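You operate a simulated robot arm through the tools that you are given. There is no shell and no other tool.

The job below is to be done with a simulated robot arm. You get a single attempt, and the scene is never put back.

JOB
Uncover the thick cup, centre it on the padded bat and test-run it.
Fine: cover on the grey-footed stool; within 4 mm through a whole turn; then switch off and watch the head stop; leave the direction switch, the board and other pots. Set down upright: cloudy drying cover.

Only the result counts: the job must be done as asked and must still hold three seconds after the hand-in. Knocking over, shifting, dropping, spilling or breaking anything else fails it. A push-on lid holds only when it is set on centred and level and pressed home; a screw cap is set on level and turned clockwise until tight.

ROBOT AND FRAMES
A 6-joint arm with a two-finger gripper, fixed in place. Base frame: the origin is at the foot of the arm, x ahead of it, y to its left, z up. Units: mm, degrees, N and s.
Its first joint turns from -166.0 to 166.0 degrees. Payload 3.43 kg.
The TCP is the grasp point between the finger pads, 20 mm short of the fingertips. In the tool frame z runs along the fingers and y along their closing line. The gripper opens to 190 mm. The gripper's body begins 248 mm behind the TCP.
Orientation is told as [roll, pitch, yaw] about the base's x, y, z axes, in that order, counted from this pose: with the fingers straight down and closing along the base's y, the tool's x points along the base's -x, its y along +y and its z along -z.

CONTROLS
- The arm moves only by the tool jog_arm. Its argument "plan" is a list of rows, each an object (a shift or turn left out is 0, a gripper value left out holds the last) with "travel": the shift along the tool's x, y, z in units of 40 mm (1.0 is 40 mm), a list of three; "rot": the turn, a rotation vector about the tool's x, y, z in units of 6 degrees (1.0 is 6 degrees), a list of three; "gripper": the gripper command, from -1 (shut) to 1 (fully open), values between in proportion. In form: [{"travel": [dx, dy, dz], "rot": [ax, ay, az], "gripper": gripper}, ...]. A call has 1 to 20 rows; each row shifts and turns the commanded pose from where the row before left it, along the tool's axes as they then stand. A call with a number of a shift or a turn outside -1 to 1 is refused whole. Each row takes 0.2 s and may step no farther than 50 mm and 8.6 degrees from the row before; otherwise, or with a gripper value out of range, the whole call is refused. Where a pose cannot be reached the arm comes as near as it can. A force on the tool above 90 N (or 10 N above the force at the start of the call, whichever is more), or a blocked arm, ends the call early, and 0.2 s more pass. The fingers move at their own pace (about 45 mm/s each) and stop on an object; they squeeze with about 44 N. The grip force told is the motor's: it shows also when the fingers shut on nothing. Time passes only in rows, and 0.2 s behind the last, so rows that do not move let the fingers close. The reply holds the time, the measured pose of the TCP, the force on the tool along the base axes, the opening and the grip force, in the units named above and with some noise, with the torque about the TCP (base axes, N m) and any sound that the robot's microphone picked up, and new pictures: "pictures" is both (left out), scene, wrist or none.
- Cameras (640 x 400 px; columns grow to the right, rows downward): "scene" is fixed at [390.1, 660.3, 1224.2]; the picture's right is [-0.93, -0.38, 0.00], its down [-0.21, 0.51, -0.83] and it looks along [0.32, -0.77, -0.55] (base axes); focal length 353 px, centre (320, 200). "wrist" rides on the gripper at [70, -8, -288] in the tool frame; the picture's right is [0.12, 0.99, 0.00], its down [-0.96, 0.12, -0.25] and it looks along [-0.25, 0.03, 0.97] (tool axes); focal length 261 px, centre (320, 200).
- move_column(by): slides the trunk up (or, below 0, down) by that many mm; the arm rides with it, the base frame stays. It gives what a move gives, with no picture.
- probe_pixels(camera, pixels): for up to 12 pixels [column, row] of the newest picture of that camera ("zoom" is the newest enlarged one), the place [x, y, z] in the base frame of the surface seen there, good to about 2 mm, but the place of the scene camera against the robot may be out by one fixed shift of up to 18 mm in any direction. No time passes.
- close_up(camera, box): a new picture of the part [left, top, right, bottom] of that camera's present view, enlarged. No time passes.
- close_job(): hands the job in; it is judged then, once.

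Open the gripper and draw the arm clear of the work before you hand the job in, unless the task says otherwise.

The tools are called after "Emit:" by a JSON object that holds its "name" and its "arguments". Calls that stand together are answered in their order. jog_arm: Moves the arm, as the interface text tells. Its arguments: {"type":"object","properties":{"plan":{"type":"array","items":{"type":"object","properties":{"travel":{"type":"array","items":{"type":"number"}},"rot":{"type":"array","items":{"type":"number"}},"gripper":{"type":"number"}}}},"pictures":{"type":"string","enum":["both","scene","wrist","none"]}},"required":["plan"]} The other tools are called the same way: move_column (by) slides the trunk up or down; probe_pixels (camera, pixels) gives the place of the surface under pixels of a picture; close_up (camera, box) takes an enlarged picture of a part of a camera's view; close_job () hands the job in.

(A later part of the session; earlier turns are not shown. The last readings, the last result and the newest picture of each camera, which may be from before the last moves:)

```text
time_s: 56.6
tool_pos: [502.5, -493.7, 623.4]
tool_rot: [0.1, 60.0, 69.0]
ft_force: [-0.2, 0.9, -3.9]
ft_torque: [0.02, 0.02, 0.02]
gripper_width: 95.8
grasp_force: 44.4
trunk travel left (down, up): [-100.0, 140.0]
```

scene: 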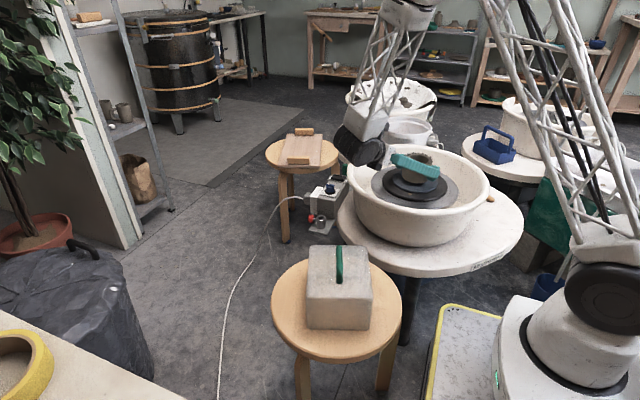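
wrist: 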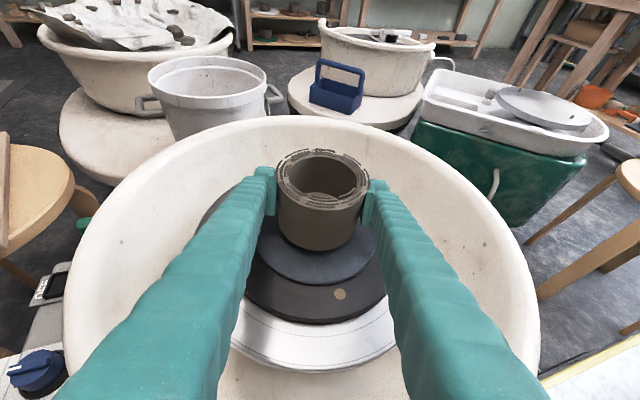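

Still no contact at z≈623. Before touching down I re-measure the cup's axis with probes in this pose.

Emit:
{"name": "close_up", "arguments": {"camera": "wrist", "box": [262, 140, 384, 260]}}

Emit:
{"name": "probe_pixels", "arguments": {"camera": "zoom", "pixels": [[190, 260], [200, 290], [220, 280], [240, 320], [270, 300], [310, 320], [350, 300], [380, 310], [405, 280], [425, 260], [420, 230], [200, 230]]}}

Emit:
{"name": "probe_pixels", "arguments": {"camera": "zoom", "pixels": [[250, 260], [290, 260], [330, 260], [370, 260], [190, 275], [415, 285], [230, 300], [395, 300], [300, 340], [340, 340], [260, 335], [370, 330]]}}

```text
3.33 times, centred on (323, 200) of wrist
```

zoom: 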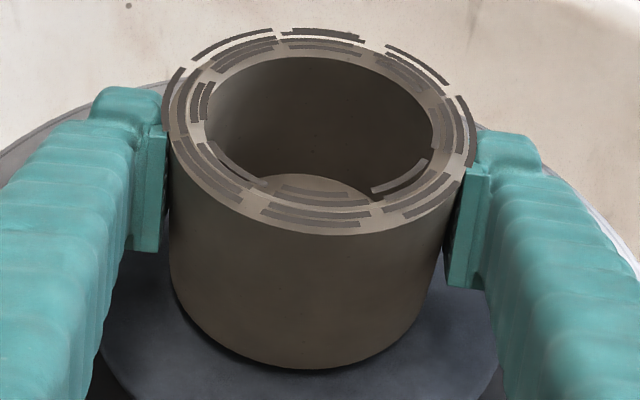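

```text
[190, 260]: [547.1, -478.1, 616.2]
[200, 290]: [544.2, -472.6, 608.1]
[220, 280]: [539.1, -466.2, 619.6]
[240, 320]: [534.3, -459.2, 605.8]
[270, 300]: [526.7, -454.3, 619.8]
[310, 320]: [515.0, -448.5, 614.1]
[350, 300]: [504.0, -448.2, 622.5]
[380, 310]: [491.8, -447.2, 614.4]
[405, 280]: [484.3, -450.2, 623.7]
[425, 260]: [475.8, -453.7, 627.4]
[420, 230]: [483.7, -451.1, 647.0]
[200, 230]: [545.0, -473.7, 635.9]
```

```text
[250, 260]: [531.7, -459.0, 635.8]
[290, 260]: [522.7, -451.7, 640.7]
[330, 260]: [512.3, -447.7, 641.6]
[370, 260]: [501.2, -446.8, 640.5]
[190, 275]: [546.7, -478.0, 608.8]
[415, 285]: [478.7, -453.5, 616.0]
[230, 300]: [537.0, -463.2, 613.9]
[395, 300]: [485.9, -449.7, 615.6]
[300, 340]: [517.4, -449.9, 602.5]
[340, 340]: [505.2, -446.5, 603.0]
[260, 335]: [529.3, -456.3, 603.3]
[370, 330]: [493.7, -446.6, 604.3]
```

The cup axis fits (501.4,-494.8) with radius 48, within about 1 mm of the pad centre. I continue down in 1.5–2 mm steps until contact.

Emit:
{"name": "jog_arm", "arguments": {"plan": [{"travel": [-0.0325, 0, 0.01875]}, {}, {}], "pictures": "none"}}

Emit:
{"name": "jog_arm", "arguments": {"plan": [{"travel": [-0.0325, 0, 0.01875]}, {}, {}], "pictures": "none"}}

```text
time_s: 57.4
tool_pos: [503.2, -493.8, 623.1]
tool_rot: [0.1, 59.9, 69.0]
ft_force: [-0.5, -0.2, -3.6]
ft_torque: [-0.03, -0.03, 0.0]
gripper_width: 96.0
grasp_force: 44.0
trunk travel left (down, up): [-100.0, 140.0]
```

```text
time_s: 58.2
tool_pos: [502.8, -494.8, 621.4]
tool_rot: [0.0, 60.1, 69.0]
ft_force: [-2.8, 5.5, 12.9]
ft_torque: [0.48, 0.68, -0.14]
gripper_width: 95.8
grasp_force: 44.0
trunk travel left (down, up): [-100.0, 140.0]
```

Contact with the pad (force +13 N). I ease up 0.8 mm to relieve the pressing, check, then open.

Emit:
{"name": "jog_arm", "arguments": {"plan": [{"travel": [0.0173, 0, -0.01]}, {}, {}], "pictures": "none"}}

```text
time_s: 59.0
tool_pos: [503.1, -494.9, 622.2]
tool_rot: [0.0, 60.0, 69.0]
ft_force: [-2.0, -0.2, 0.2]
ft_torque: [-0.06, 0.21, 0.07]
gripper_width: 95.9
grasp_force: 43.8
trunk travel left (down, up): [-100.0, 140.0]
```

The load is now near zero (cup's weight carried by the pad). I open the fingers to 130 mm without moving.

Emit:
{"name": "jog_arm", "arguments": {"plan": [{"gripper": 0.37}, {}, {}, {}, {}], "pictures": "wrist"}}

Emit:
{"name": "close_up", "arguments": {"camera": "wrist", "box": [230, 130, 400, 300]}}

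```text
time_s: 60.2
tool_pos: [502.0, -493.9, 622.2]
tool_rot: [0.1, 59.9, 69.0]
ft_force: [-0.2, 0.8, -0.3]
ft_torque: [0.0, -0.03, 0.01]
gripper_width: 130.1
grasp_force: 0.2
trunk travel left (down, up): [-100.0, 140.0]
```

wrist: 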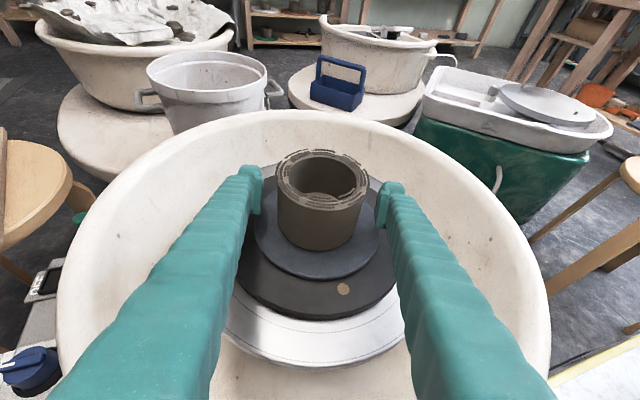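

```text
2.35 times, centred on (315, 215) of wrist
```

zoom: 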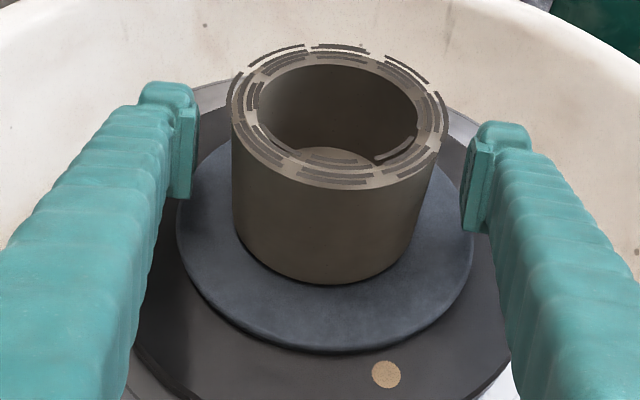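

The cup stands free on the pad. I rise straight up 140 mm to clear and then judge the centring from above.

Emit:
{"name": "jog_arm", "arguments": {"plan": [{"travel": [0.3, 0, -0.173]}, {"travel": [0.758, 0, -0.4375]}, {"travel": [0.758, 0, -0.4375]}, {"travel": [0.758, 0, -0.4375]}, {"travel": [0.758, 0, -0.4375]}, {"travel": [0.758, 0, -0.4375]}, {}]}}

Emit:
{"name": "close_up", "arguments": {"camera": "wrist", "box": [230, 200, 400, 360]}}

```text
time_s: 61.8
tool_pos: [501.6, -496.1, 812.2]
tool_rot: [0.0, 60.0, 68.9]
ft_force: [-0.2, 0.3, 0.5]
ft_torque: [0.0, 0.01, -0.02]
gripper_width: 130.1
grasp_force: 0.0
trunk travel left (down, up): [-100.0, 140.0]
```

scene: 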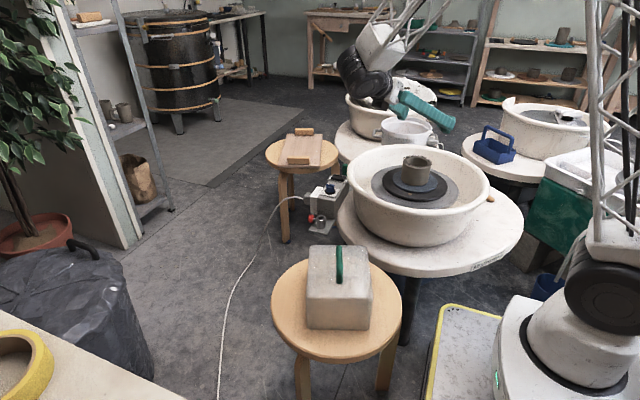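
wrist: 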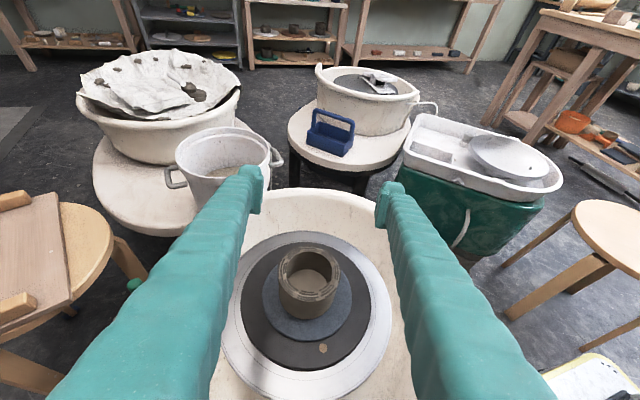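

```text
2.50 times, centred on (315, 280) of wrist
```

zoom: 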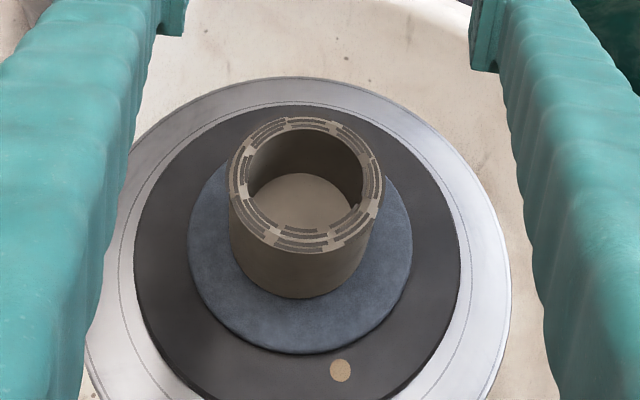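

The cup looks well centred. For an accurate check I swing the tool to straight-down above the wheel.

Emit:
{"name": "jog_arm", "arguments": {"plan": [{"rot": [0, -1, 0]}, {"rot": [0, -1, 0]}, {"rot": [0, -1, 0]}, {"rot": [0, -1, 0]}, {"rot": [0, -1, 0]}, {"rot": [0, -1, 0]}, {"rot": [0, -1, 0]}, {"rot": [0, -1, 0]}, {"rot": [0, -1, 0]}, {"rot": [0, -1, 0]}, {}, {}], "pictures": "wrist"}}

Emit:
{"name": "close_up", "arguments": {"camera": "wrist", "box": [230, 110, 410, 290]}}

```text
time_s: 64.4
tool_pos: [502.9, -494.1, 809.9]
tool_rot: [0.0, -0.1, 69.0]
ft_force: [-1.2, 0.0, -0.2]
ft_torque: [-0.05, -0.03, -0.03]
gripper_width: 130.1
grasp_force: 0.0
trunk travel left (down, up): [-100.0, 140.0]
```

wrist: 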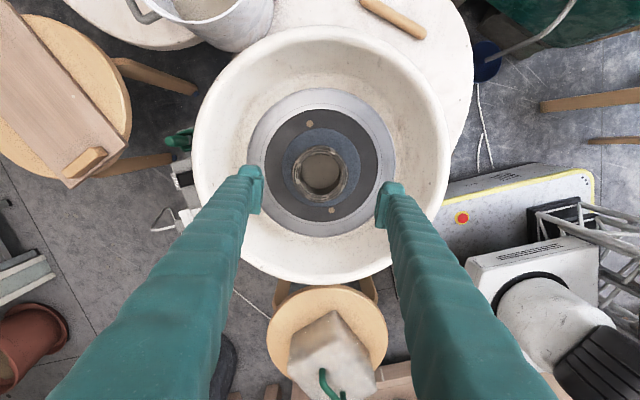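

```text
2.22 times, centred on (320, 200) of wrist
```

zoom: 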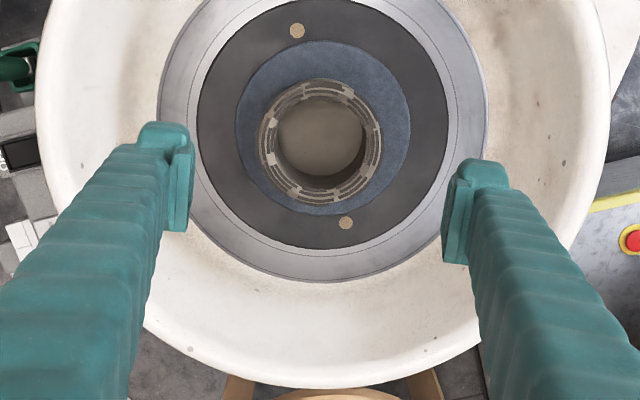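

A clean top view: cup, pad, bat pins at (310,124) and (332,211). I enlarge and probe pins, pad edge, and cup rim.

Emit:
{"name": "close_up", "arguments": {"camera": "wrist", "box": [262, 112, 390, 222]}}

Emit:
{"name": "probe_pixels", "arguments": {"camera": "zoom", "pixels": [[250, 65], [340, 380], [250, 78], [310, 78], [160, 170], [160, 225], [435, 190], [430, 240], [230, 320], [370, 320], [200, 110], [390, 110]]}}

```text
3.64 times, centred on (326, 167) of wrist
```

zoom: 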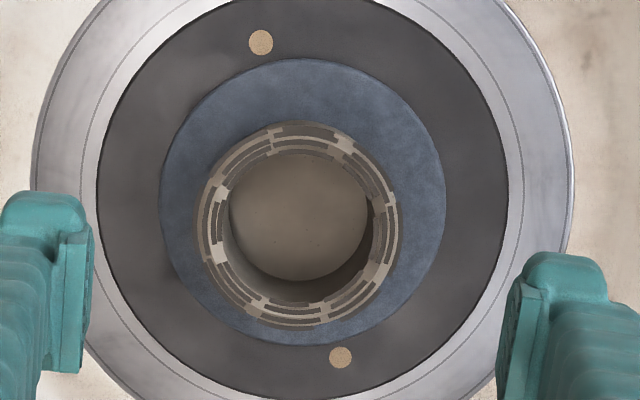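

```text
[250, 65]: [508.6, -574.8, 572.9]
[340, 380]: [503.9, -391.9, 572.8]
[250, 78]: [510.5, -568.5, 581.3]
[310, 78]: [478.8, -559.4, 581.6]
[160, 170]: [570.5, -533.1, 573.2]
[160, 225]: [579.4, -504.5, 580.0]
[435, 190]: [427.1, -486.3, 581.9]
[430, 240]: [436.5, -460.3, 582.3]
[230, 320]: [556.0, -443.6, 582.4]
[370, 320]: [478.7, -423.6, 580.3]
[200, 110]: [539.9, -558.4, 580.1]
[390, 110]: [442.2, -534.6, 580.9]
```

I gather more probes: both pins (several per pin), then the rim's outer ring, to get the relative centring.

Emit:
{"name": "probe_pixels", "arguments": {"camera": "zoom", "pixels": [[260, 42], [255, 42], [265, 42], [260, 37], [260, 47], [341, 357], [336, 357], [346, 357], [341, 352], [341, 362], [256, 38], [345, 361]]}}

Emit:
{"name": "probe_pixels", "arguments": {"camera": "zoom", "pixels": [[203, 200], [203, 240], [215, 270], [240, 300], [280, 320], [320, 318], [360, 300], [385, 265], [396, 225], [385, 180], [365, 155], [340, 138]]}}

Emit:
{"name": "probe_pixels", "arguments": {"camera": "zoom", "pixels": [[300, 127], [270, 132], [245, 145], [220, 170], [210, 185], [393, 245], [375, 285], [300, 320], [225, 285], [206, 220], [320, 130], [260, 312]]}}

Emit:
{"name": "probe_pixels", "arguments": {"camera": "zoom", "pixels": [[164, 200], [168, 240], [185, 280], [215, 315], [260, 338], [303, 343], [350, 335], [395, 307], [425, 265], [440, 220], [441, 180], [428, 135]]}}

Emit:
{"name": "probe_pixels", "arguments": {"camera": "zoom", "pixels": [[400, 97], [360, 72], [310, 62], [260, 68], [215, 93], [185, 128], [170, 165], [175, 260], [240, 330], [330, 340], [410, 290], [443, 200]]}}

```text
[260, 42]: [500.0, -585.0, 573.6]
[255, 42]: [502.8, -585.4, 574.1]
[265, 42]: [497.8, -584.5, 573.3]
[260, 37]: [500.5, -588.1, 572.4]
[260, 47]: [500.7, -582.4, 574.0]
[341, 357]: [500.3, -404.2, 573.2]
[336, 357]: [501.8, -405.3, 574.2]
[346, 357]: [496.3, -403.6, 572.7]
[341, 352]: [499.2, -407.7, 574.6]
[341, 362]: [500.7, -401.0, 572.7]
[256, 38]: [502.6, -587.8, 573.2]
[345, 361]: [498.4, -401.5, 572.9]
```

```text
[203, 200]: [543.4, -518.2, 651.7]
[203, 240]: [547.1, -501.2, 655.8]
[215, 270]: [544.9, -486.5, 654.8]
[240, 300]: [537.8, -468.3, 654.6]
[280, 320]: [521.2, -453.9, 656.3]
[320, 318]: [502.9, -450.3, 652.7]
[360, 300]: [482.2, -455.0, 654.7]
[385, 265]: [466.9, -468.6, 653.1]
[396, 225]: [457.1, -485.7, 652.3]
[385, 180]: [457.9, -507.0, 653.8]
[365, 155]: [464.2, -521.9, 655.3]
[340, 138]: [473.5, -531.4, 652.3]
```

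```text
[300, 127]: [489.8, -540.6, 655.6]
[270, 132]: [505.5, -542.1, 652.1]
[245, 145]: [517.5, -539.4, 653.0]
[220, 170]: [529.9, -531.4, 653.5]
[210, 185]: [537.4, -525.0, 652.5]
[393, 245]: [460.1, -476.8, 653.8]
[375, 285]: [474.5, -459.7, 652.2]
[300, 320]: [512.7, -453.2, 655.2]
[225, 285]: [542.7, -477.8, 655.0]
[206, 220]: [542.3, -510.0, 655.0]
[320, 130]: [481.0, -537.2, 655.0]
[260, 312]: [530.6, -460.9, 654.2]
```

```text
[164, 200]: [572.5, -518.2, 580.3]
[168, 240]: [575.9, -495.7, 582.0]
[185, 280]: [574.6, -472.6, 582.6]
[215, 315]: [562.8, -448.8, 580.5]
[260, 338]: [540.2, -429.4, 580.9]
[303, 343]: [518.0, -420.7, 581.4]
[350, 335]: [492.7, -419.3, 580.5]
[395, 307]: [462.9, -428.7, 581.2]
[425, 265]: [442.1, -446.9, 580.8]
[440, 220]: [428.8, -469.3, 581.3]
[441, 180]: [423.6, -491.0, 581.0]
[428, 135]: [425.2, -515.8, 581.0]
```

```text
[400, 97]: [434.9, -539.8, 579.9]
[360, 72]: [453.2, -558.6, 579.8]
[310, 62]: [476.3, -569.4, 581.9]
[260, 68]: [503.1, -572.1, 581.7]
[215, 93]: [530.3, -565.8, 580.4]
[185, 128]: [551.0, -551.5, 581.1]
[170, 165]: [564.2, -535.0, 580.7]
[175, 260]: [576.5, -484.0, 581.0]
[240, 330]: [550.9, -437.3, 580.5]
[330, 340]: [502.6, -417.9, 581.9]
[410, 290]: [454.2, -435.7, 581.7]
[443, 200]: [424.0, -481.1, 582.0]
```

Preliminary fits: axis ≈(500.0,-495.2), cup ≈(501.6,-496.3), i.e. about 2 mm off. I want a finer measure, so I enlarge the cup rim more.

Emit:
{"name": "close_up", "arguments": {"camera": "wrist", "box": [285, 140, 357, 207]}}

Emit:
{"name": "probe_pixels", "arguments": {"camera": "zoom", "pixels": [[150, 200], [490, 200], [320, 30], [320, 372], [155, 160], [485, 160], [155, 240], [485, 250], [200, 90], [440, 90], [200, 320], [440, 320]]}}

```text
5.97 times, centred on (321, 174) of wrist
```

zoom: 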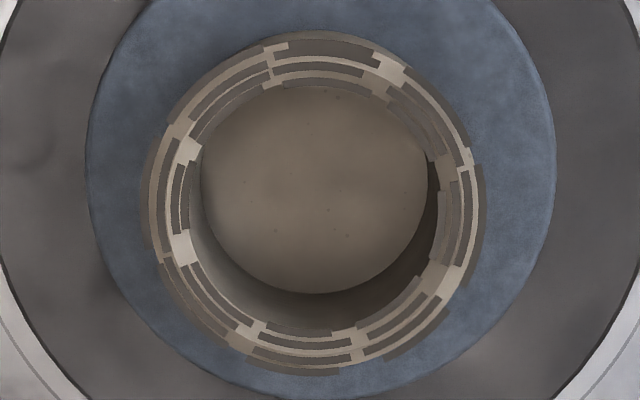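

```text
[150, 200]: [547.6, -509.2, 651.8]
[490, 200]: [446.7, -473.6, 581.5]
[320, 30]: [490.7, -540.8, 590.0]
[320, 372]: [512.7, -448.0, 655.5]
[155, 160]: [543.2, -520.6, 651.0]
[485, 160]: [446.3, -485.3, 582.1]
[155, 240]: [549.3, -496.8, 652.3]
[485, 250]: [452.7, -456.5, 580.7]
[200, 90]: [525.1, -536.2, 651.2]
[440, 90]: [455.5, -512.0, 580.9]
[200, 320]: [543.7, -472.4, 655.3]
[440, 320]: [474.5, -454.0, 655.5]
```

The offset seems near 2 mm. For a parallax-free check I tilt the tool 14.5° so the wrist camera looks straight down from right above the wheel axis.

Emit:
{"name": "jog_arm", "arguments": {"plan": [{"rot": [0, 1, 0]}, {"rot": [0, 1, 0]}, {"rot": [0.295, 0.417, 0]}, {}, {}, {}], "pictures": "wrist"}}

Emit:
{"name": "close_up", "arguments": {"camera": "wrist", "box": [270, 150, 370, 250]}}

```text
time_s: 65.8
tool_pos: [503.1, -494.4, 810.9]
tool_rot: [-1.7, 14.5, 68.9]
ft_force: [0.2, -0.2, 0.4]
ft_torque: [0.02, 0.01, 0.01]
gripper_width: 130.1
grasp_force: 0.0
trunk travel left (down, up): [-100.0, 140.0]
```

wrist: 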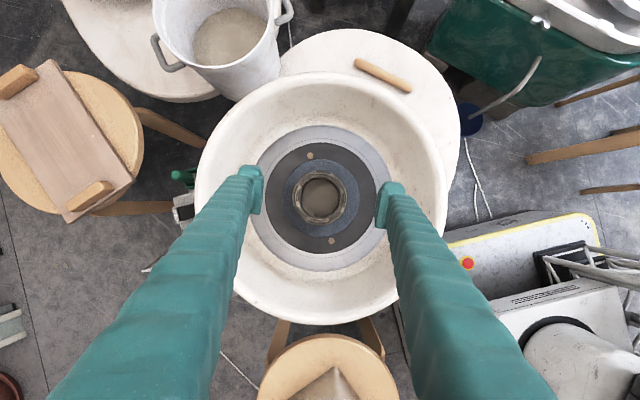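

```text
4.00 times, centred on (320, 200) of wrist
```

zoom: 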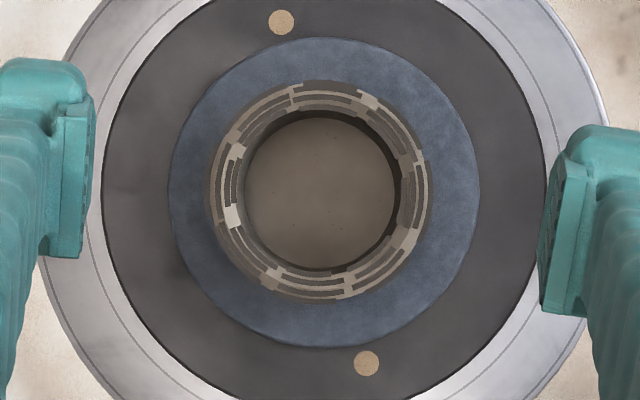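

In this straight-down view: pad centre (324,192.5), pins' midpoint (324,192.5), cup rim centre ≈(320,191.5) in the zoom – about 2 mm off along the finger closing line. I enlarge further to refine.

Emit:
{"name": "close_up", "arguments": {"camera": "wrist", "box": [289, 178, 321, 198]}}

Emit:
{"name": "close_up", "arguments": {"camera": "wrist", "box": [319, 188, 351, 208]}}

Emit:
{"name": "close_up", "arguments": {"camera": "wrist", "box": [304, 160, 336, 180]}}

Emit:
{"name": "close_up", "arguments": {"camera": "wrist", "box": [304, 216, 336, 236]}}

```text
16.00 times, centred on (305, 188) of wrist
```

zoom: 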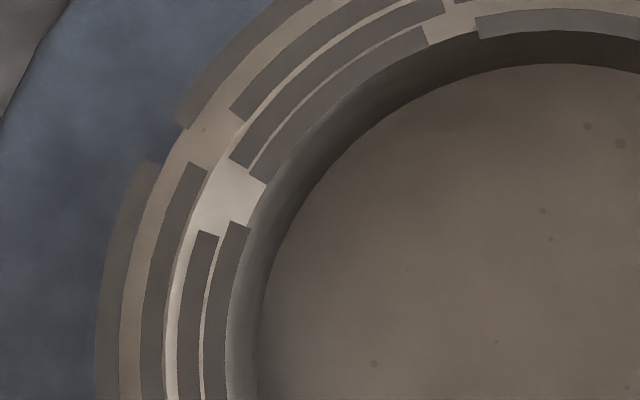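

```text
16.00 times, centred on (335, 198) of wrist
```

zoom: 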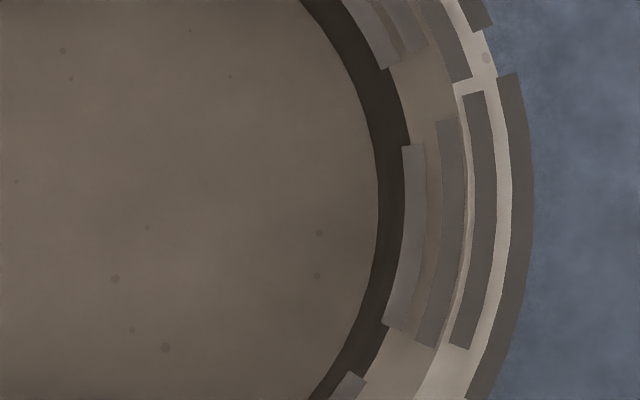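

```text
16.00 times, centred on (320, 170) of wrist
```

zoom: 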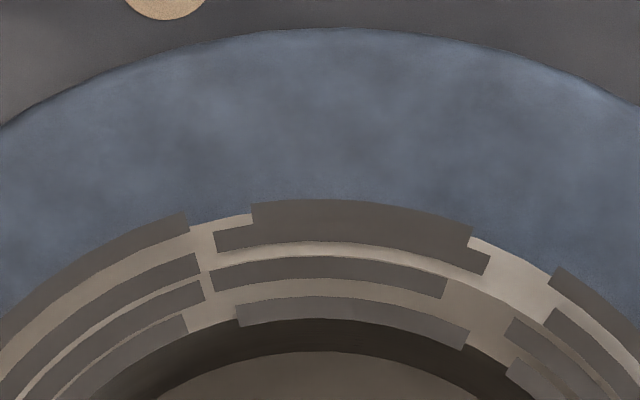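

```text
16.00 times, centred on (320, 226) of wrist
```

zoom: 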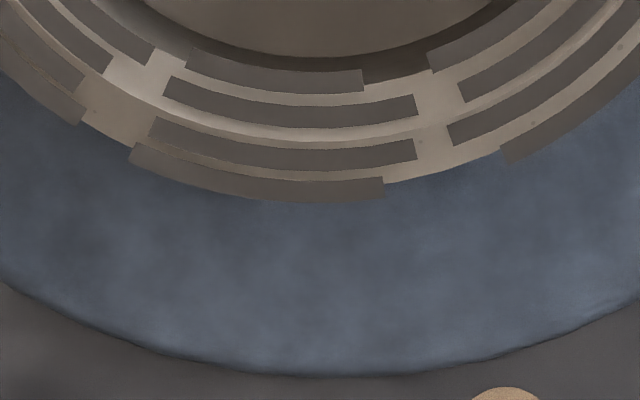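

The floor circle of the cup centres at wrist (319.85,198.2) and the pad near (321.0,198.2); I refine the pad's left and right edges the same way.

Emit:
{"name": "close_up", "arguments": {"camera": "wrist", "box": [270, 188, 302, 208]}}

Emit:
{"name": "close_up", "arguments": {"camera": "wrist", "box": [340, 188, 372, 208]}}

```text
16.00 times, centred on (286, 198) of wrist
```

zoom: 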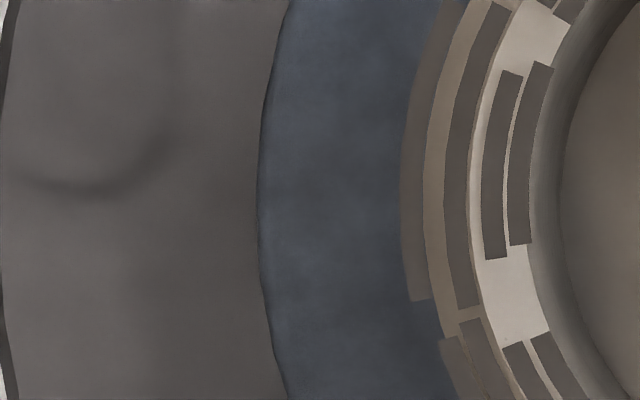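

```text
16.00 times, centred on (356, 198) of wrist
```

zoom: 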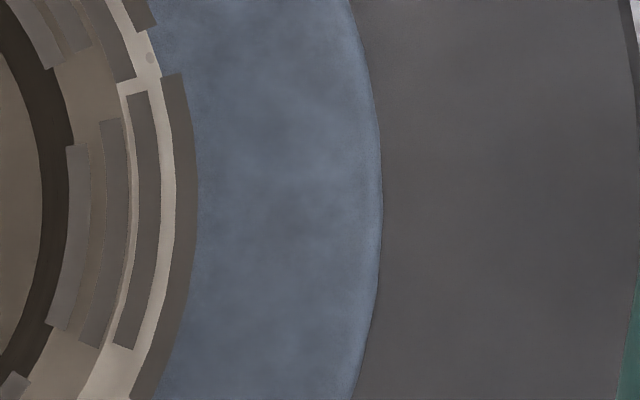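

Both floor and rim circles say the cup is ≈2.5 mm off along tool -y (and ≈0.2 mm across). I return to straight-down and descend over the cup with the fingers open to re-grip and shift it.

Emit:
{"name": "jog_arm", "arguments": {"plan": [{"rot": [-0.295, -0.417, 0]}, {"rot": [0, -1, 0]}, {"rot": [0, -1, 0]}, {}, {"travel": [0, 0, 0.9]}, {"travel": [0, 0, 0.9]}, {"travel": [0, 0, 0.9]}, {"travel": [0, 0, 0.9]}, {}, {}], "pictures": "wrist"}}

Emit:
{"name": "close_up", "arguments": {"camera": "wrist", "box": [230, 130, 410, 270]}}

```text
time_s: 68.0
tool_pos: [503.0, -494.5, 665.8]
tool_rot: [0.0, 0.0, 69.0]
ft_force: [0.3, 0.4, 0.1]
ft_torque: [-0.03, 0.02, -0.01]
gripper_width: 130.0
grasp_force: 0.0
trunk travel left (down, up): [-100.0, 140.0]
```

wrist: 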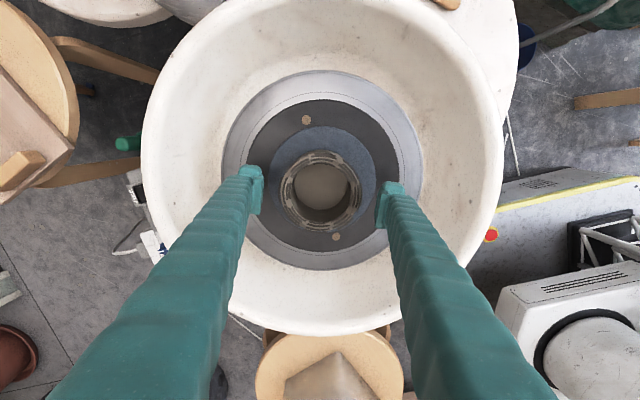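

```text
2.86 times, centred on (320, 200) of wrist
```

zoom: 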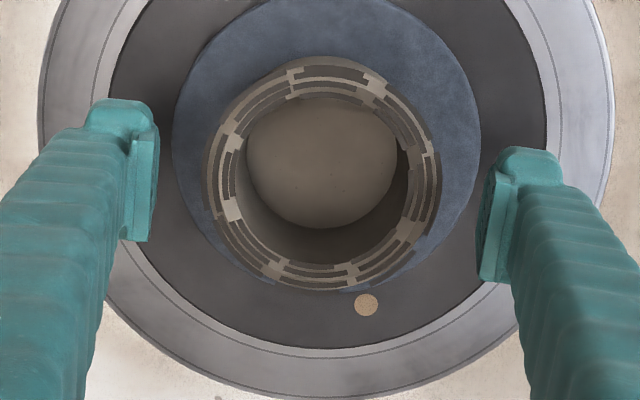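

The fingers straddle the cup evenly at z 666. I go down 43 mm to grip height and close.

Emit:
{"name": "jog_arm", "arguments": {"plan": [{"travel": [0, 0, 0.535]}, {"travel": [0, 0, 0.535]}, {}, {"gripper": -1}, {}, {}, {}, {}], "pictures": "wrist"}}

```text
time_s: 69.8
tool_pos: [503.6, -495.6, 624.9]
tool_rot: [0.0, 0.1, 68.9]
ft_force: [1.5, -1.7, 1.1]
ft_torque: [-0.05, -0.09, -0.02]
gripper_width: 100.5
grasp_force: 43.8
trunk travel left (down, up): [-100.0, 140.0]
```

wrist: 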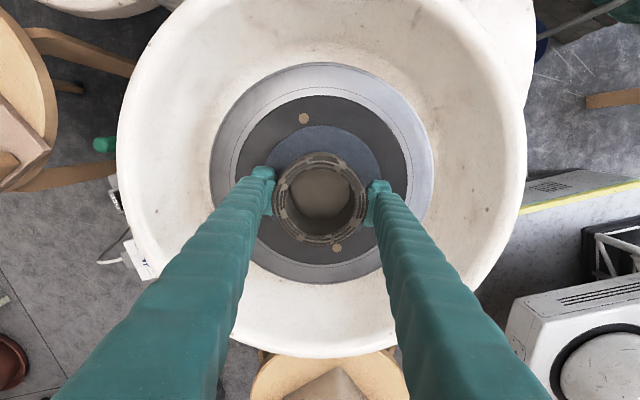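

The width reads 100.5 mm – the upright pads are bearing on the slightly wider rim ridges. The grip is firm; I lift 4 mm and check weight and attitude.

Emit:
{"name": "jog_arm", "arguments": {"plan": [{"travel": [0, 0, -0.05]}, {"travel": [0, 0, -0.05]}, {}, {}], "pictures": "none"}}

Emit:
{"name": "close_up", "arguments": {"camera": "wrist", "box": [240, 130, 400, 270]}}

Emit:
{"name": "close_up", "arguments": {"camera": "scene", "box": [380, 130, 460, 220]}}

```text
time_s: 70.8
tool_pos: [502.4, -494.0, 628.6]
tool_rot: [0.1, 0.0, 68.9]
ft_force: [0.1, 0.5, -4.1]
ft_torque: [0.02, -0.02, -0.02]
gripper_width: 100.7
grasp_force: 43.9
trunk travel left (down, up): [-100.0, 140.0]
```

```text
2.86 times, centred on (320, 200) of wrist
```

zoom: 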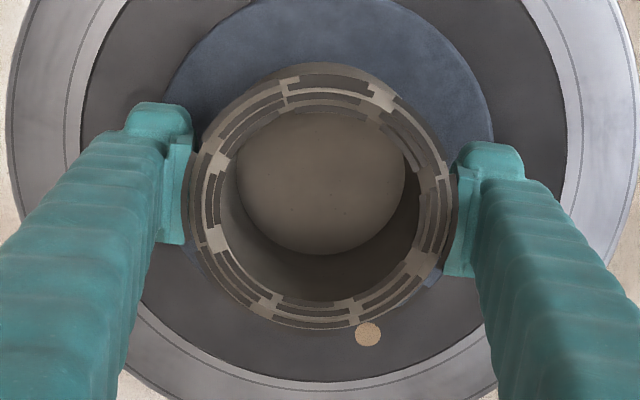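

```text
4.44 times, centred on (420, 175) of scene
```

zoom: 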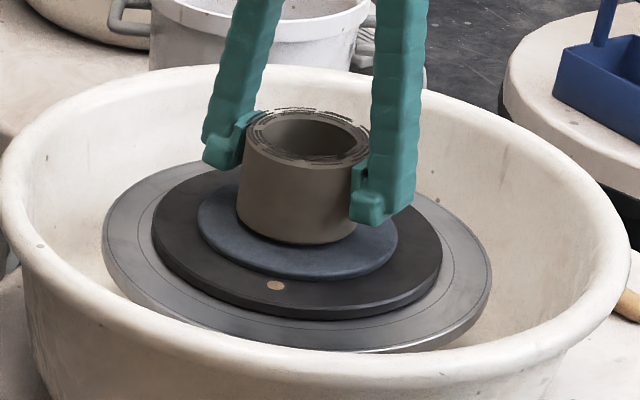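

The cup hangs upright, 4 N. I shift +2.5 mm along tool y, then lower gently back.

Emit:
{"name": "jog_arm", "arguments": {"plan": [{"travel": [0.005, 0.0625, 0]}, {}, {"travel": [0, 0, 0.05]}, {"travel": [0, 0, 0.03]}, {}, {}], "pictures": "none"}}

```text
time_s: 72.2
tool_pos: [499.2, -493.6, 625.9]
tool_rot: [-0.1, 0.0, 69.1]
ft_force: [-0.1, -0.3, -3.9]
ft_torque: [0.03, 0.01, 0.03]
gripper_width: 100.4
grasp_force: 44.0
trunk travel left (down, up): [-100.0, 140.0]
```

Still hanging freely (-3.9 N). I lower the last bit in sub-millimetre steps.

Emit:
{"name": "jog_arm", "arguments": {"plan": [{"travel": [0, 0, 0.02]}, {}, {}], "pictures": "none"}}

Emit:
{"name": "jog_arm", "arguments": {"plan": [{"travel": [0, 0, 0.015]}, {}, {}], "pictures": "none"}}

```text
time_s: 73.0
tool_pos: [499.3, -491.9, 624.7]
tool_rot: [0.0, -0.1, 68.8]
ft_force: [1.5, -1.5, 3.2]
ft_torque: [-0.02, 0.09, 0.01]
gripper_width: 100.5
grasp_force: 44.2
trunk travel left (down, up): [-100.0, 140.0]
```

```text
time_s: 73.8
tool_pos: [500.5, -492.8, 625.6]
tool_rot: [0.0, 0.0, 68.9]
ft_force: [1.1, 5.5, 20.6]
ft_torque: [0.19, 0.11, -0.02]
gripper_width: 100.4
grasp_force: 43.9
trunk travel left (down, up): [-100.0, 140.0]
```

Down on the pad; I back off the last 0.6 mm of pressing, then open to 130 mm.

Emit:
{"name": "jog_arm", "arguments": {"plan": [{"travel": [0, 0, -0.015]}, {}, {}, {"gripper": 0.37}, {}, {}, {}], "pictures": "wrist"}}

```text
time_s: 75.4
tool_pos: [499.8, -492.9, 624.0]
tool_rot: [-0.1, 0.0, 69.0]
ft_force: [-0.2, 0.5, 0.4]
ft_torque: [0.02, 0.02, -0.01]
gripper_width: 130.0
grasp_force: 0.1
trunk travel left (down, up): [-100.0, 140.0]
```

wrist: 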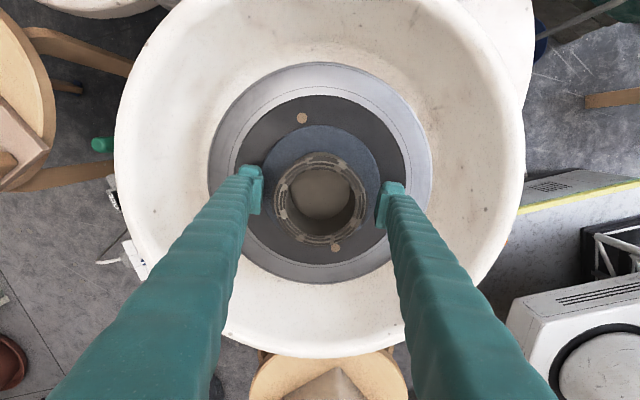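

Released. I rise straight up and tilt 14.5° again for the parallax-free check.

Emit:
{"name": "jog_arm", "arguments": {"plan": [{"travel": [0, 0, -0.5]}, {"travel": [0, 0, -0.9]}, {"travel": [0, 0, -0.9]}, {"travel": [0, 0, -0.9]}, {"travel": [0, 0, -0.9]}, {"travel": [0, 0, -0.55]}, {"rot": [0, 1, 0]}, {"rot": [0, 1, 0]}, {"rot": [0.295, 0.417, 0]}, {}, {}, {}], "pictures": "wrist"}}

Emit:
{"name": "close_up", "arguments": {"camera": "wrist", "box": [270, 150, 370, 250]}}

Emit:
{"name": "close_up", "arguments": {"camera": "wrist", "box": [270, 188, 302, 208]}}

Emit:
{"name": "close_up", "arguments": {"camera": "wrist", "box": [340, 188, 372, 208]}}

Emit:
{"name": "close_up", "arguments": {"camera": "wrist", "box": [304, 160, 336, 180]}}

Emit:
{"name": "close_up", "arguments": {"camera": "wrist", "box": [304, 216, 336, 236]}}

```text
time_s: 78.0
tool_pos: [500.5, -493.8, 809.5]
tool_rot: [-1.9, 14.5, 68.9]
ft_force: [-0.5, 0.4, 0.5]
ft_torque: [-0.02, 0.02, 0.0]
gripper_width: 130.0
grasp_force: 0.0
trunk travel left (down, up): [-100.0, 140.0]
```

wrist: 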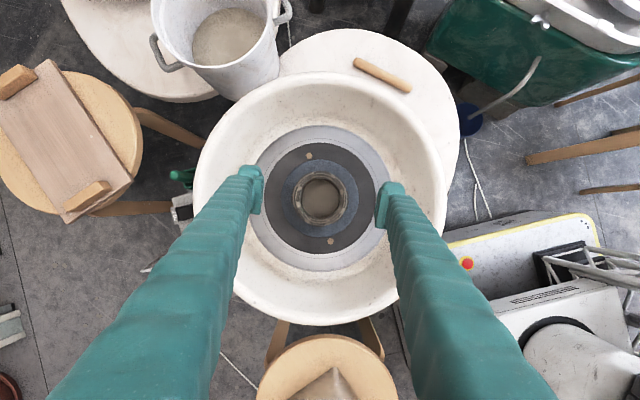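

```text
4.00 times, centred on (320, 200) of wrist
```

zoom: 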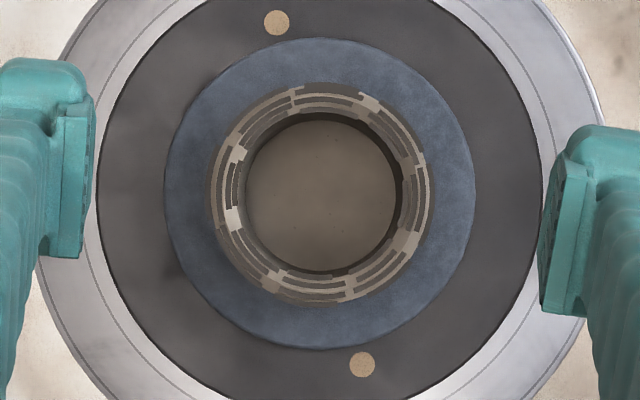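

```text
16.00 times, centred on (286, 198) of wrist
```

zoom: 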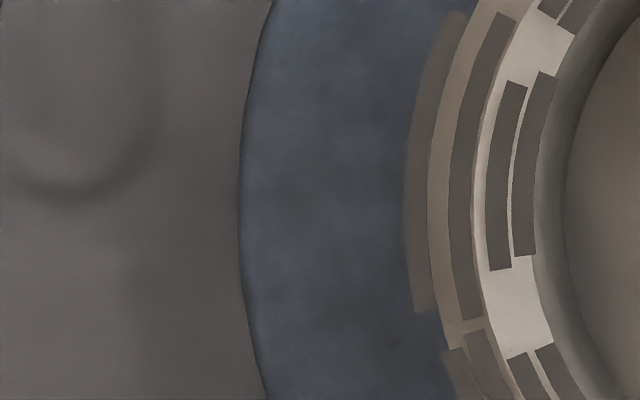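

```text
16.00 times, centred on (356, 198) of wrist
```

zoom: 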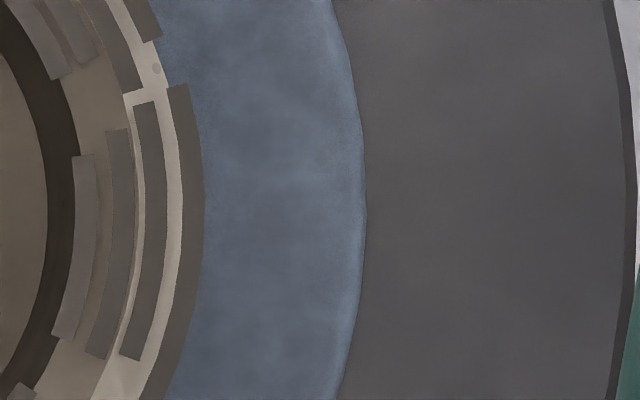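

```text
16.00 times, centred on (320, 170) of wrist
```

zoom: 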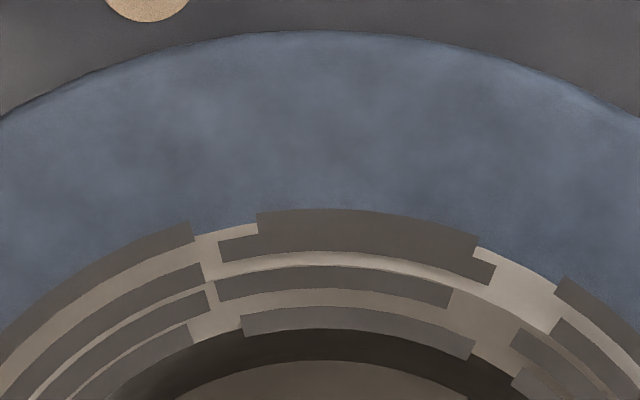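

```text
16.00 times, centred on (320, 226) of wrist
```

zoom: 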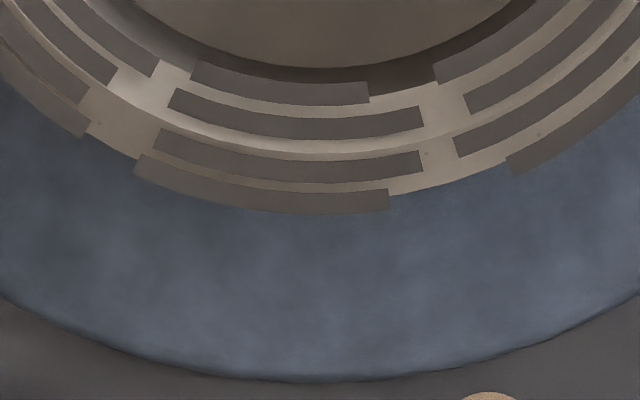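

Now the cup's offset from pad/pins centre is about 1 mm (pad centre (319.9,198.4), floor (320.0,198.9), ring (319.95,198.7)). That is good. Next I study the controls: lever, rocker and knob.

Emit:
{"name": "close_up", "arguments": {"camera": "wrist", "box": [130, 150, 210, 290]}}

Emit:
{"name": "close_up", "arguments": {"camera": "scene", "box": [305, 170, 355, 215]}}

Emit:
{"name": "close_up", "arguments": {"camera": "scene", "box": [300, 195, 345, 240]}}

```text
2.86 times, centred on (170, 220) of wrist
```

zoom: 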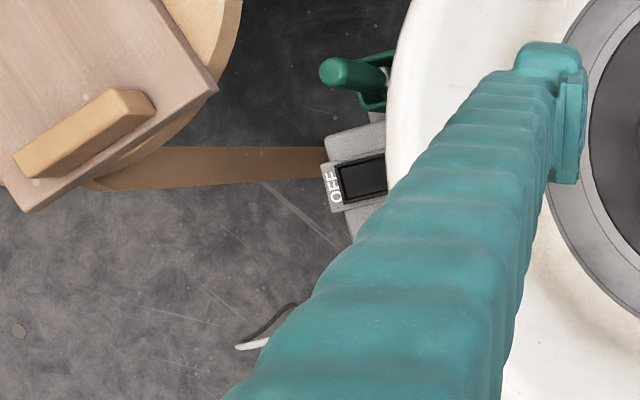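

```text
8.89 times, centred on (330, 192) of scene
```

zoom: 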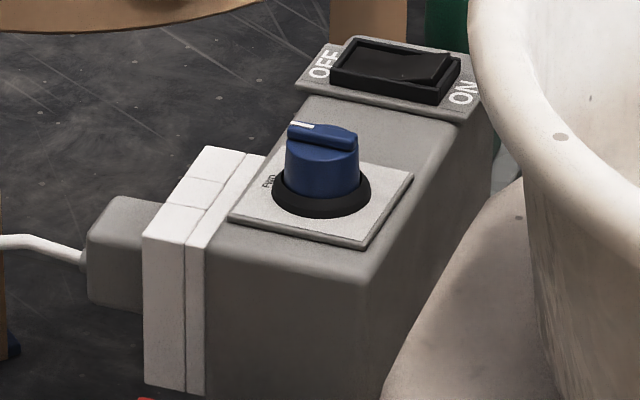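

```text
8.89 times, centred on (322, 218) of scene
```

zoom: 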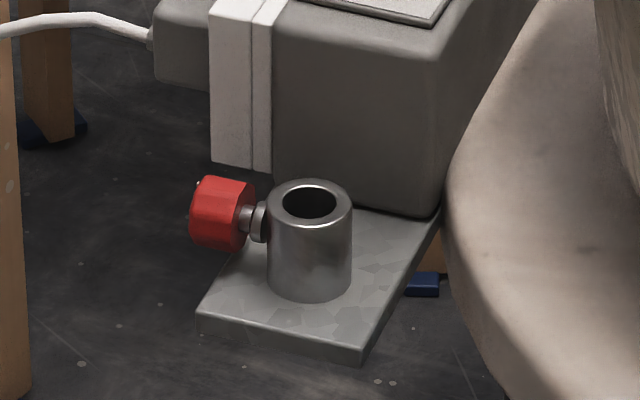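

The rocker is in OFF (its ON side stands proud) and I'll press it with one fingertip; the FWD/REV knob stays untouched. I tilt back to 60°, move over to the control box at safe height and narrow the fingers to 60 mm.

Emit:
{"name": "jog_arm", "arguments": {"plan": [{"rot": [-0.295, -0.417, 0]}, {"rot": [0, 1, 0]}, {"rot": [0, 1, 0]}, {"rot": [0, 1, 0]}, {"rot": [0, 1, 0]}, {"rot": [0, 1, 0]}, {"rot": [0, 1, 0]}, {"rot": [0, 1, 0]}, {"rot": [0, 1, 0]}, {"travel": [-0.1836, -0.848, -0.318]}, {"travel": [-0.1836, -0.848, -0.318]}, {"travel": [-0.1836, -0.848, -0.318]}, {"travel": [-0.1836, -0.848, -0.318]}, {"travel": [-0.1836, -0.848, -0.318]}, {"travel": [-0.1836, -0.848, -0.318]}, {"travel": [-0.1836, -0.848, -0.318]}, {"travel": [-0.1836, -0.848, -0.318]}, {"travel": [-0.1836, -0.848, -0.318], "gripper": -0.37}, {}], "pictures": "none"}}

Emit:
{"name": "jog_arm", "arguments": {"plan": [{"rot": [0.866, 0, -0.5]}, {"rot": [0.866, 0, -0.5]}, {"rot": [0.866, 0, -0.5]}, {"rot": [0.433, 0, -0.25]}, {}, {}]}}

```text
time_s: 82.0
tool_pos: [829.4, -479.3, 811.9]
tool_rot: [0.0, 60.0, 69.0]
ft_force: [-0.4, -0.6, 0.0]
ft_torque: [-0.03, -0.01, -0.01]
gripper_width: 77.3
grasp_force: 0.1
trunk travel left (down, up): [-100.0, 140.0]
```

```text
time_s: 83.4
tool_pos: [832.4, -478.6, 811.0]
tool_rot: [0.1, 60.0, 90.0]
ft_force: [0.0, 0.2, 0.3]
ft_torque: [-0.03, 0.01, 0.01]
gripper_width: 59.7
grasp_force: 0.1
trunk travel left (down, up): [-100.0, 140.0]
```

scene: 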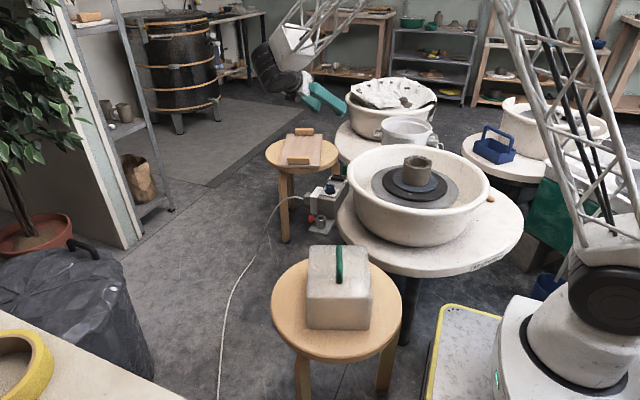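
wrist: 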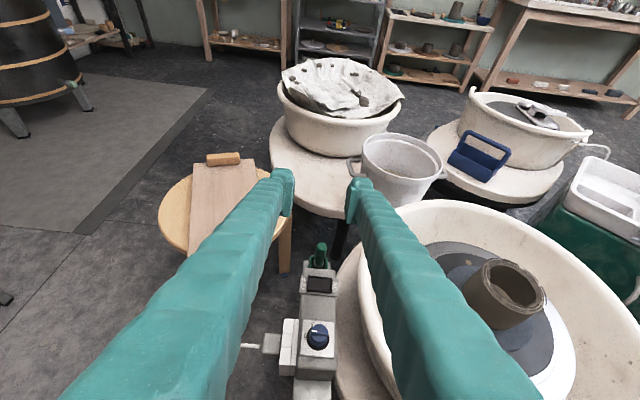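

The box lies straight ahead: lever (320,255), rocker (320,285), knob (317,335). I enlarge and probe the rocker and its labels.

Emit:
{"name": "close_up", "arguments": {"camera": "wrist", "box": [285, 235, 355, 305]}}

Emit:
{"name": "probe_pixels", "arguments": {"camera": "zoom", "pixels": [[255, 290], [280, 290], [300, 290], [320, 290], [340, 290], [360, 290], [385, 290], [255, 265], [290, 265], [350, 265], [320, 100], [320, 130]]}}

```text
5.71 times, centred on (320, 270) of wrist
```

zoom: 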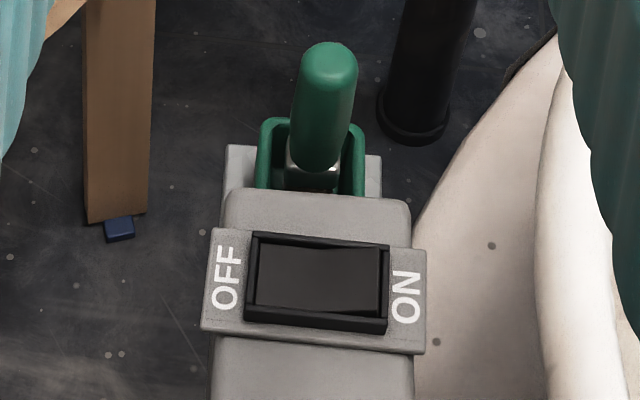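

```text
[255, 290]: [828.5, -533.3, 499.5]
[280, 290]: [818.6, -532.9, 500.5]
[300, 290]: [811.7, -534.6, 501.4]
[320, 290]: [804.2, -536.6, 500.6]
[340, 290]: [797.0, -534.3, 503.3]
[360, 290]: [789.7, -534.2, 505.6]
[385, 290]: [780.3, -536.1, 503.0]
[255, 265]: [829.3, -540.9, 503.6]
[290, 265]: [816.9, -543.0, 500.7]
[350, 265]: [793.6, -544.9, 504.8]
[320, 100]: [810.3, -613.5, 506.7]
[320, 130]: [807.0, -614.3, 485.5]
```

The rocker spans x≈784–826, y≈-551…-523; ON half (x<804) stands up at 505.6, OFF half at 500. I descend to a pre-press pose so the right finger's tip (x 786–802) is ~45 mm above the ON half.

Emit:
{"name": "jog_arm", "arguments": {"plan": [{"travel": [-0.738, 0, 0.689]}, {"travel": [-0.738, 0, 0.689]}, {"travel": [-0.738, 0, 0.689]}, {"travel": [-0.738, 0, 0.689]}, {"travel": [-0.738, 0, 0.689]}, {"travel": [-0.738, 0, 0.689]}, {}, {}]}}

Emit:
{"name": "close_up", "arguments": {"camera": "wrist", "box": [240, 140, 400, 280]}}

Emit:
{"name": "close_up", "arguments": {"camera": "scene", "box": [290, 140, 370, 220]}}

```text
time_s: 85.2
tool_pos: [832.8, -534.0, 570.4]
tool_rot: [0.0, 60.1, 90.0]
ft_force: [-0.1, -0.1, 0.0]
ft_torque: [0.0, -0.01, -0.01]
gripper_width: 59.8
grasp_force: 0.1
trunk travel left (down, up): [-100.0, 140.0]
```

scene: 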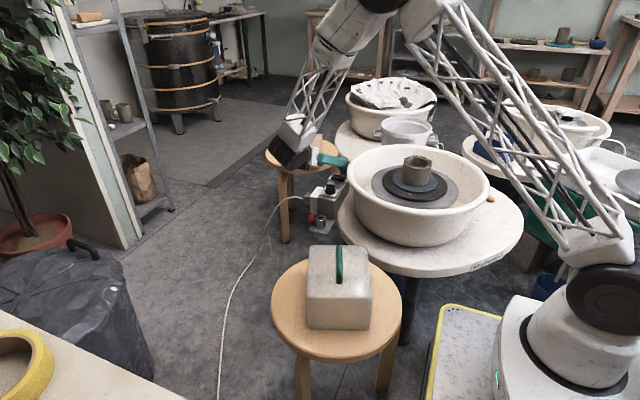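
wrist: 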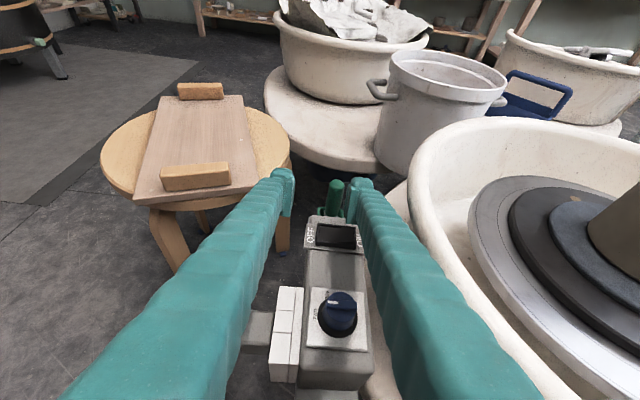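

```text
2.86 times, centred on (320, 210) of wrist
```

zoom: 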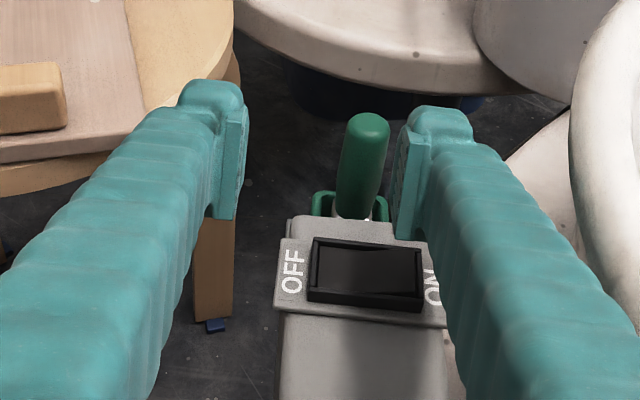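

```text
5.00 times, centred on (330, 180) of scene
```

zoom: 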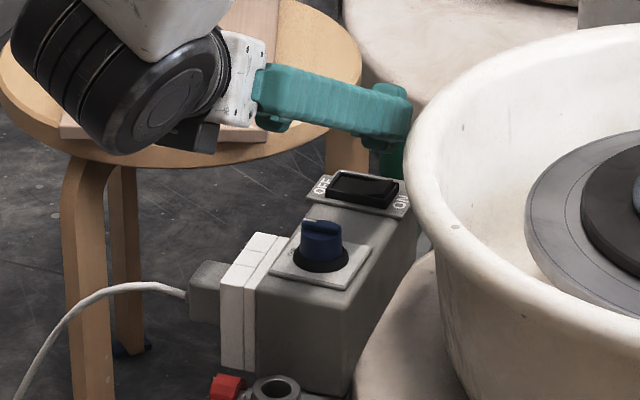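

The right finger's tip is lined up above the ON side (zoom (410,230)), lever and knob clear. I lower 30 mm, then continue in small steps with force readings.

Emit:
{"name": "jog_arm", "arguments": {"plan": [{"travel": [-0.325, 0, 0.1875]}, {"travel": [-0.325, 0, 0.1875]}, {}, {}], "pictures": "none"}}

Emit:
{"name": "close_up", "arguments": {"camera": "wrist", "box": [270, 150, 390, 270]}}

Emit:
{"name": "close_up", "arguments": {"camera": "scene", "box": [300, 150, 360, 210]}}

```text
time_s: 86.2
tool_pos: [833.9, -535.0, 542.3]
tool_rot: [0.0, 60.1, 89.9]
ft_force: [0.2, -0.1, 0.5]
ft_torque: [0.0, 0.0, 0.02]
gripper_width: 59.9
grasp_force: 0.0
trunk travel left (down, up): [-100.0, 140.0]
```

```text
3.33 times, centred on (330, 210) of wrist
```

zoom: 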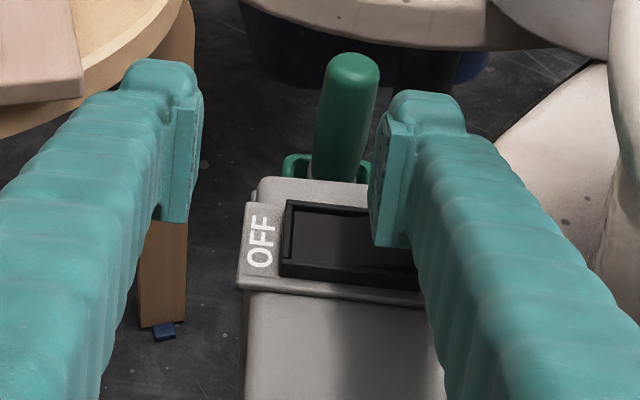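

```text
6.67 times, centred on (330, 180) of scene
```

zoom: 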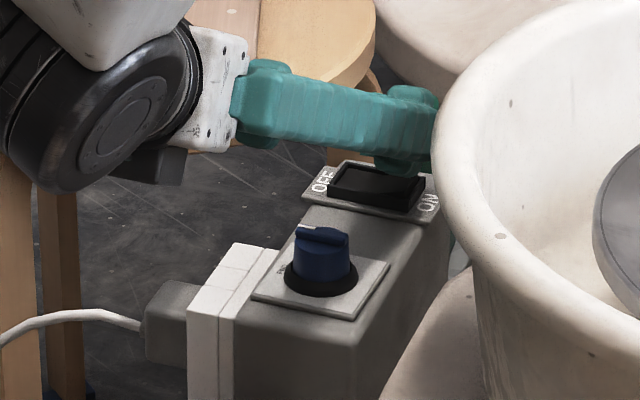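

The fingertip is just above the ON side. I step down, watching for force and a click.

Emit:
{"name": "jog_arm", "arguments": {"plan": [{"travel": [-0.0433, 0, 0.025]}, {"travel": [-0.0433, 0, 0.025]}, {"travel": [-0.0433, 0, 0.025]}, {}], "pictures": "none"}}

Emit:
{"name": "jog_arm", "arguments": {"plan": [{"travel": [-0.0433, 0, 0.025]}, {}], "pictures": "none"}}

Emit:
{"name": "jog_arm", "arguments": {"plan": [{"travel": [-0.0433, 0, 0.025]}, {}], "pictures": "none"}}

```text
time_s: 87.2
tool_pos: [832.5, -535.3, 538.3]
tool_rot: [0.0, 60.1, 90.0]
ft_force: [0.2, 0.0, 0.1]
ft_torque: [-0.01, -0.01, 0.03]
gripper_width: 60.0
grasp_force: 0.0
trunk travel left (down, up): [-100.0, 140.0]
```

```text
time_s: 87.8
tool_pos: [832.0, -534.8, 535.8]
tool_rot: [0.1, 60.0, 90.0]
ft_force: [0.3, -0.7, -0.5]
ft_torque: [-0.02, 0.01, 0.0]
gripper_width: 60.0
grasp_force: 0.0
trunk travel left (down, up): [-100.0, 140.0]
```

```text
time_s: 88.4
tool_pos: [833.6, -536.0, 534.3]
tool_rot: [0.0, 60.0, 90.0]
ft_force: [-0.8, -0.5, -0.7]
ft_torque: [-0.03, 0.0, 0.01]
gripper_width: 59.8
grasp_force: 0.1
trunk travel left (down, up): [-100.0, 140.0]
```

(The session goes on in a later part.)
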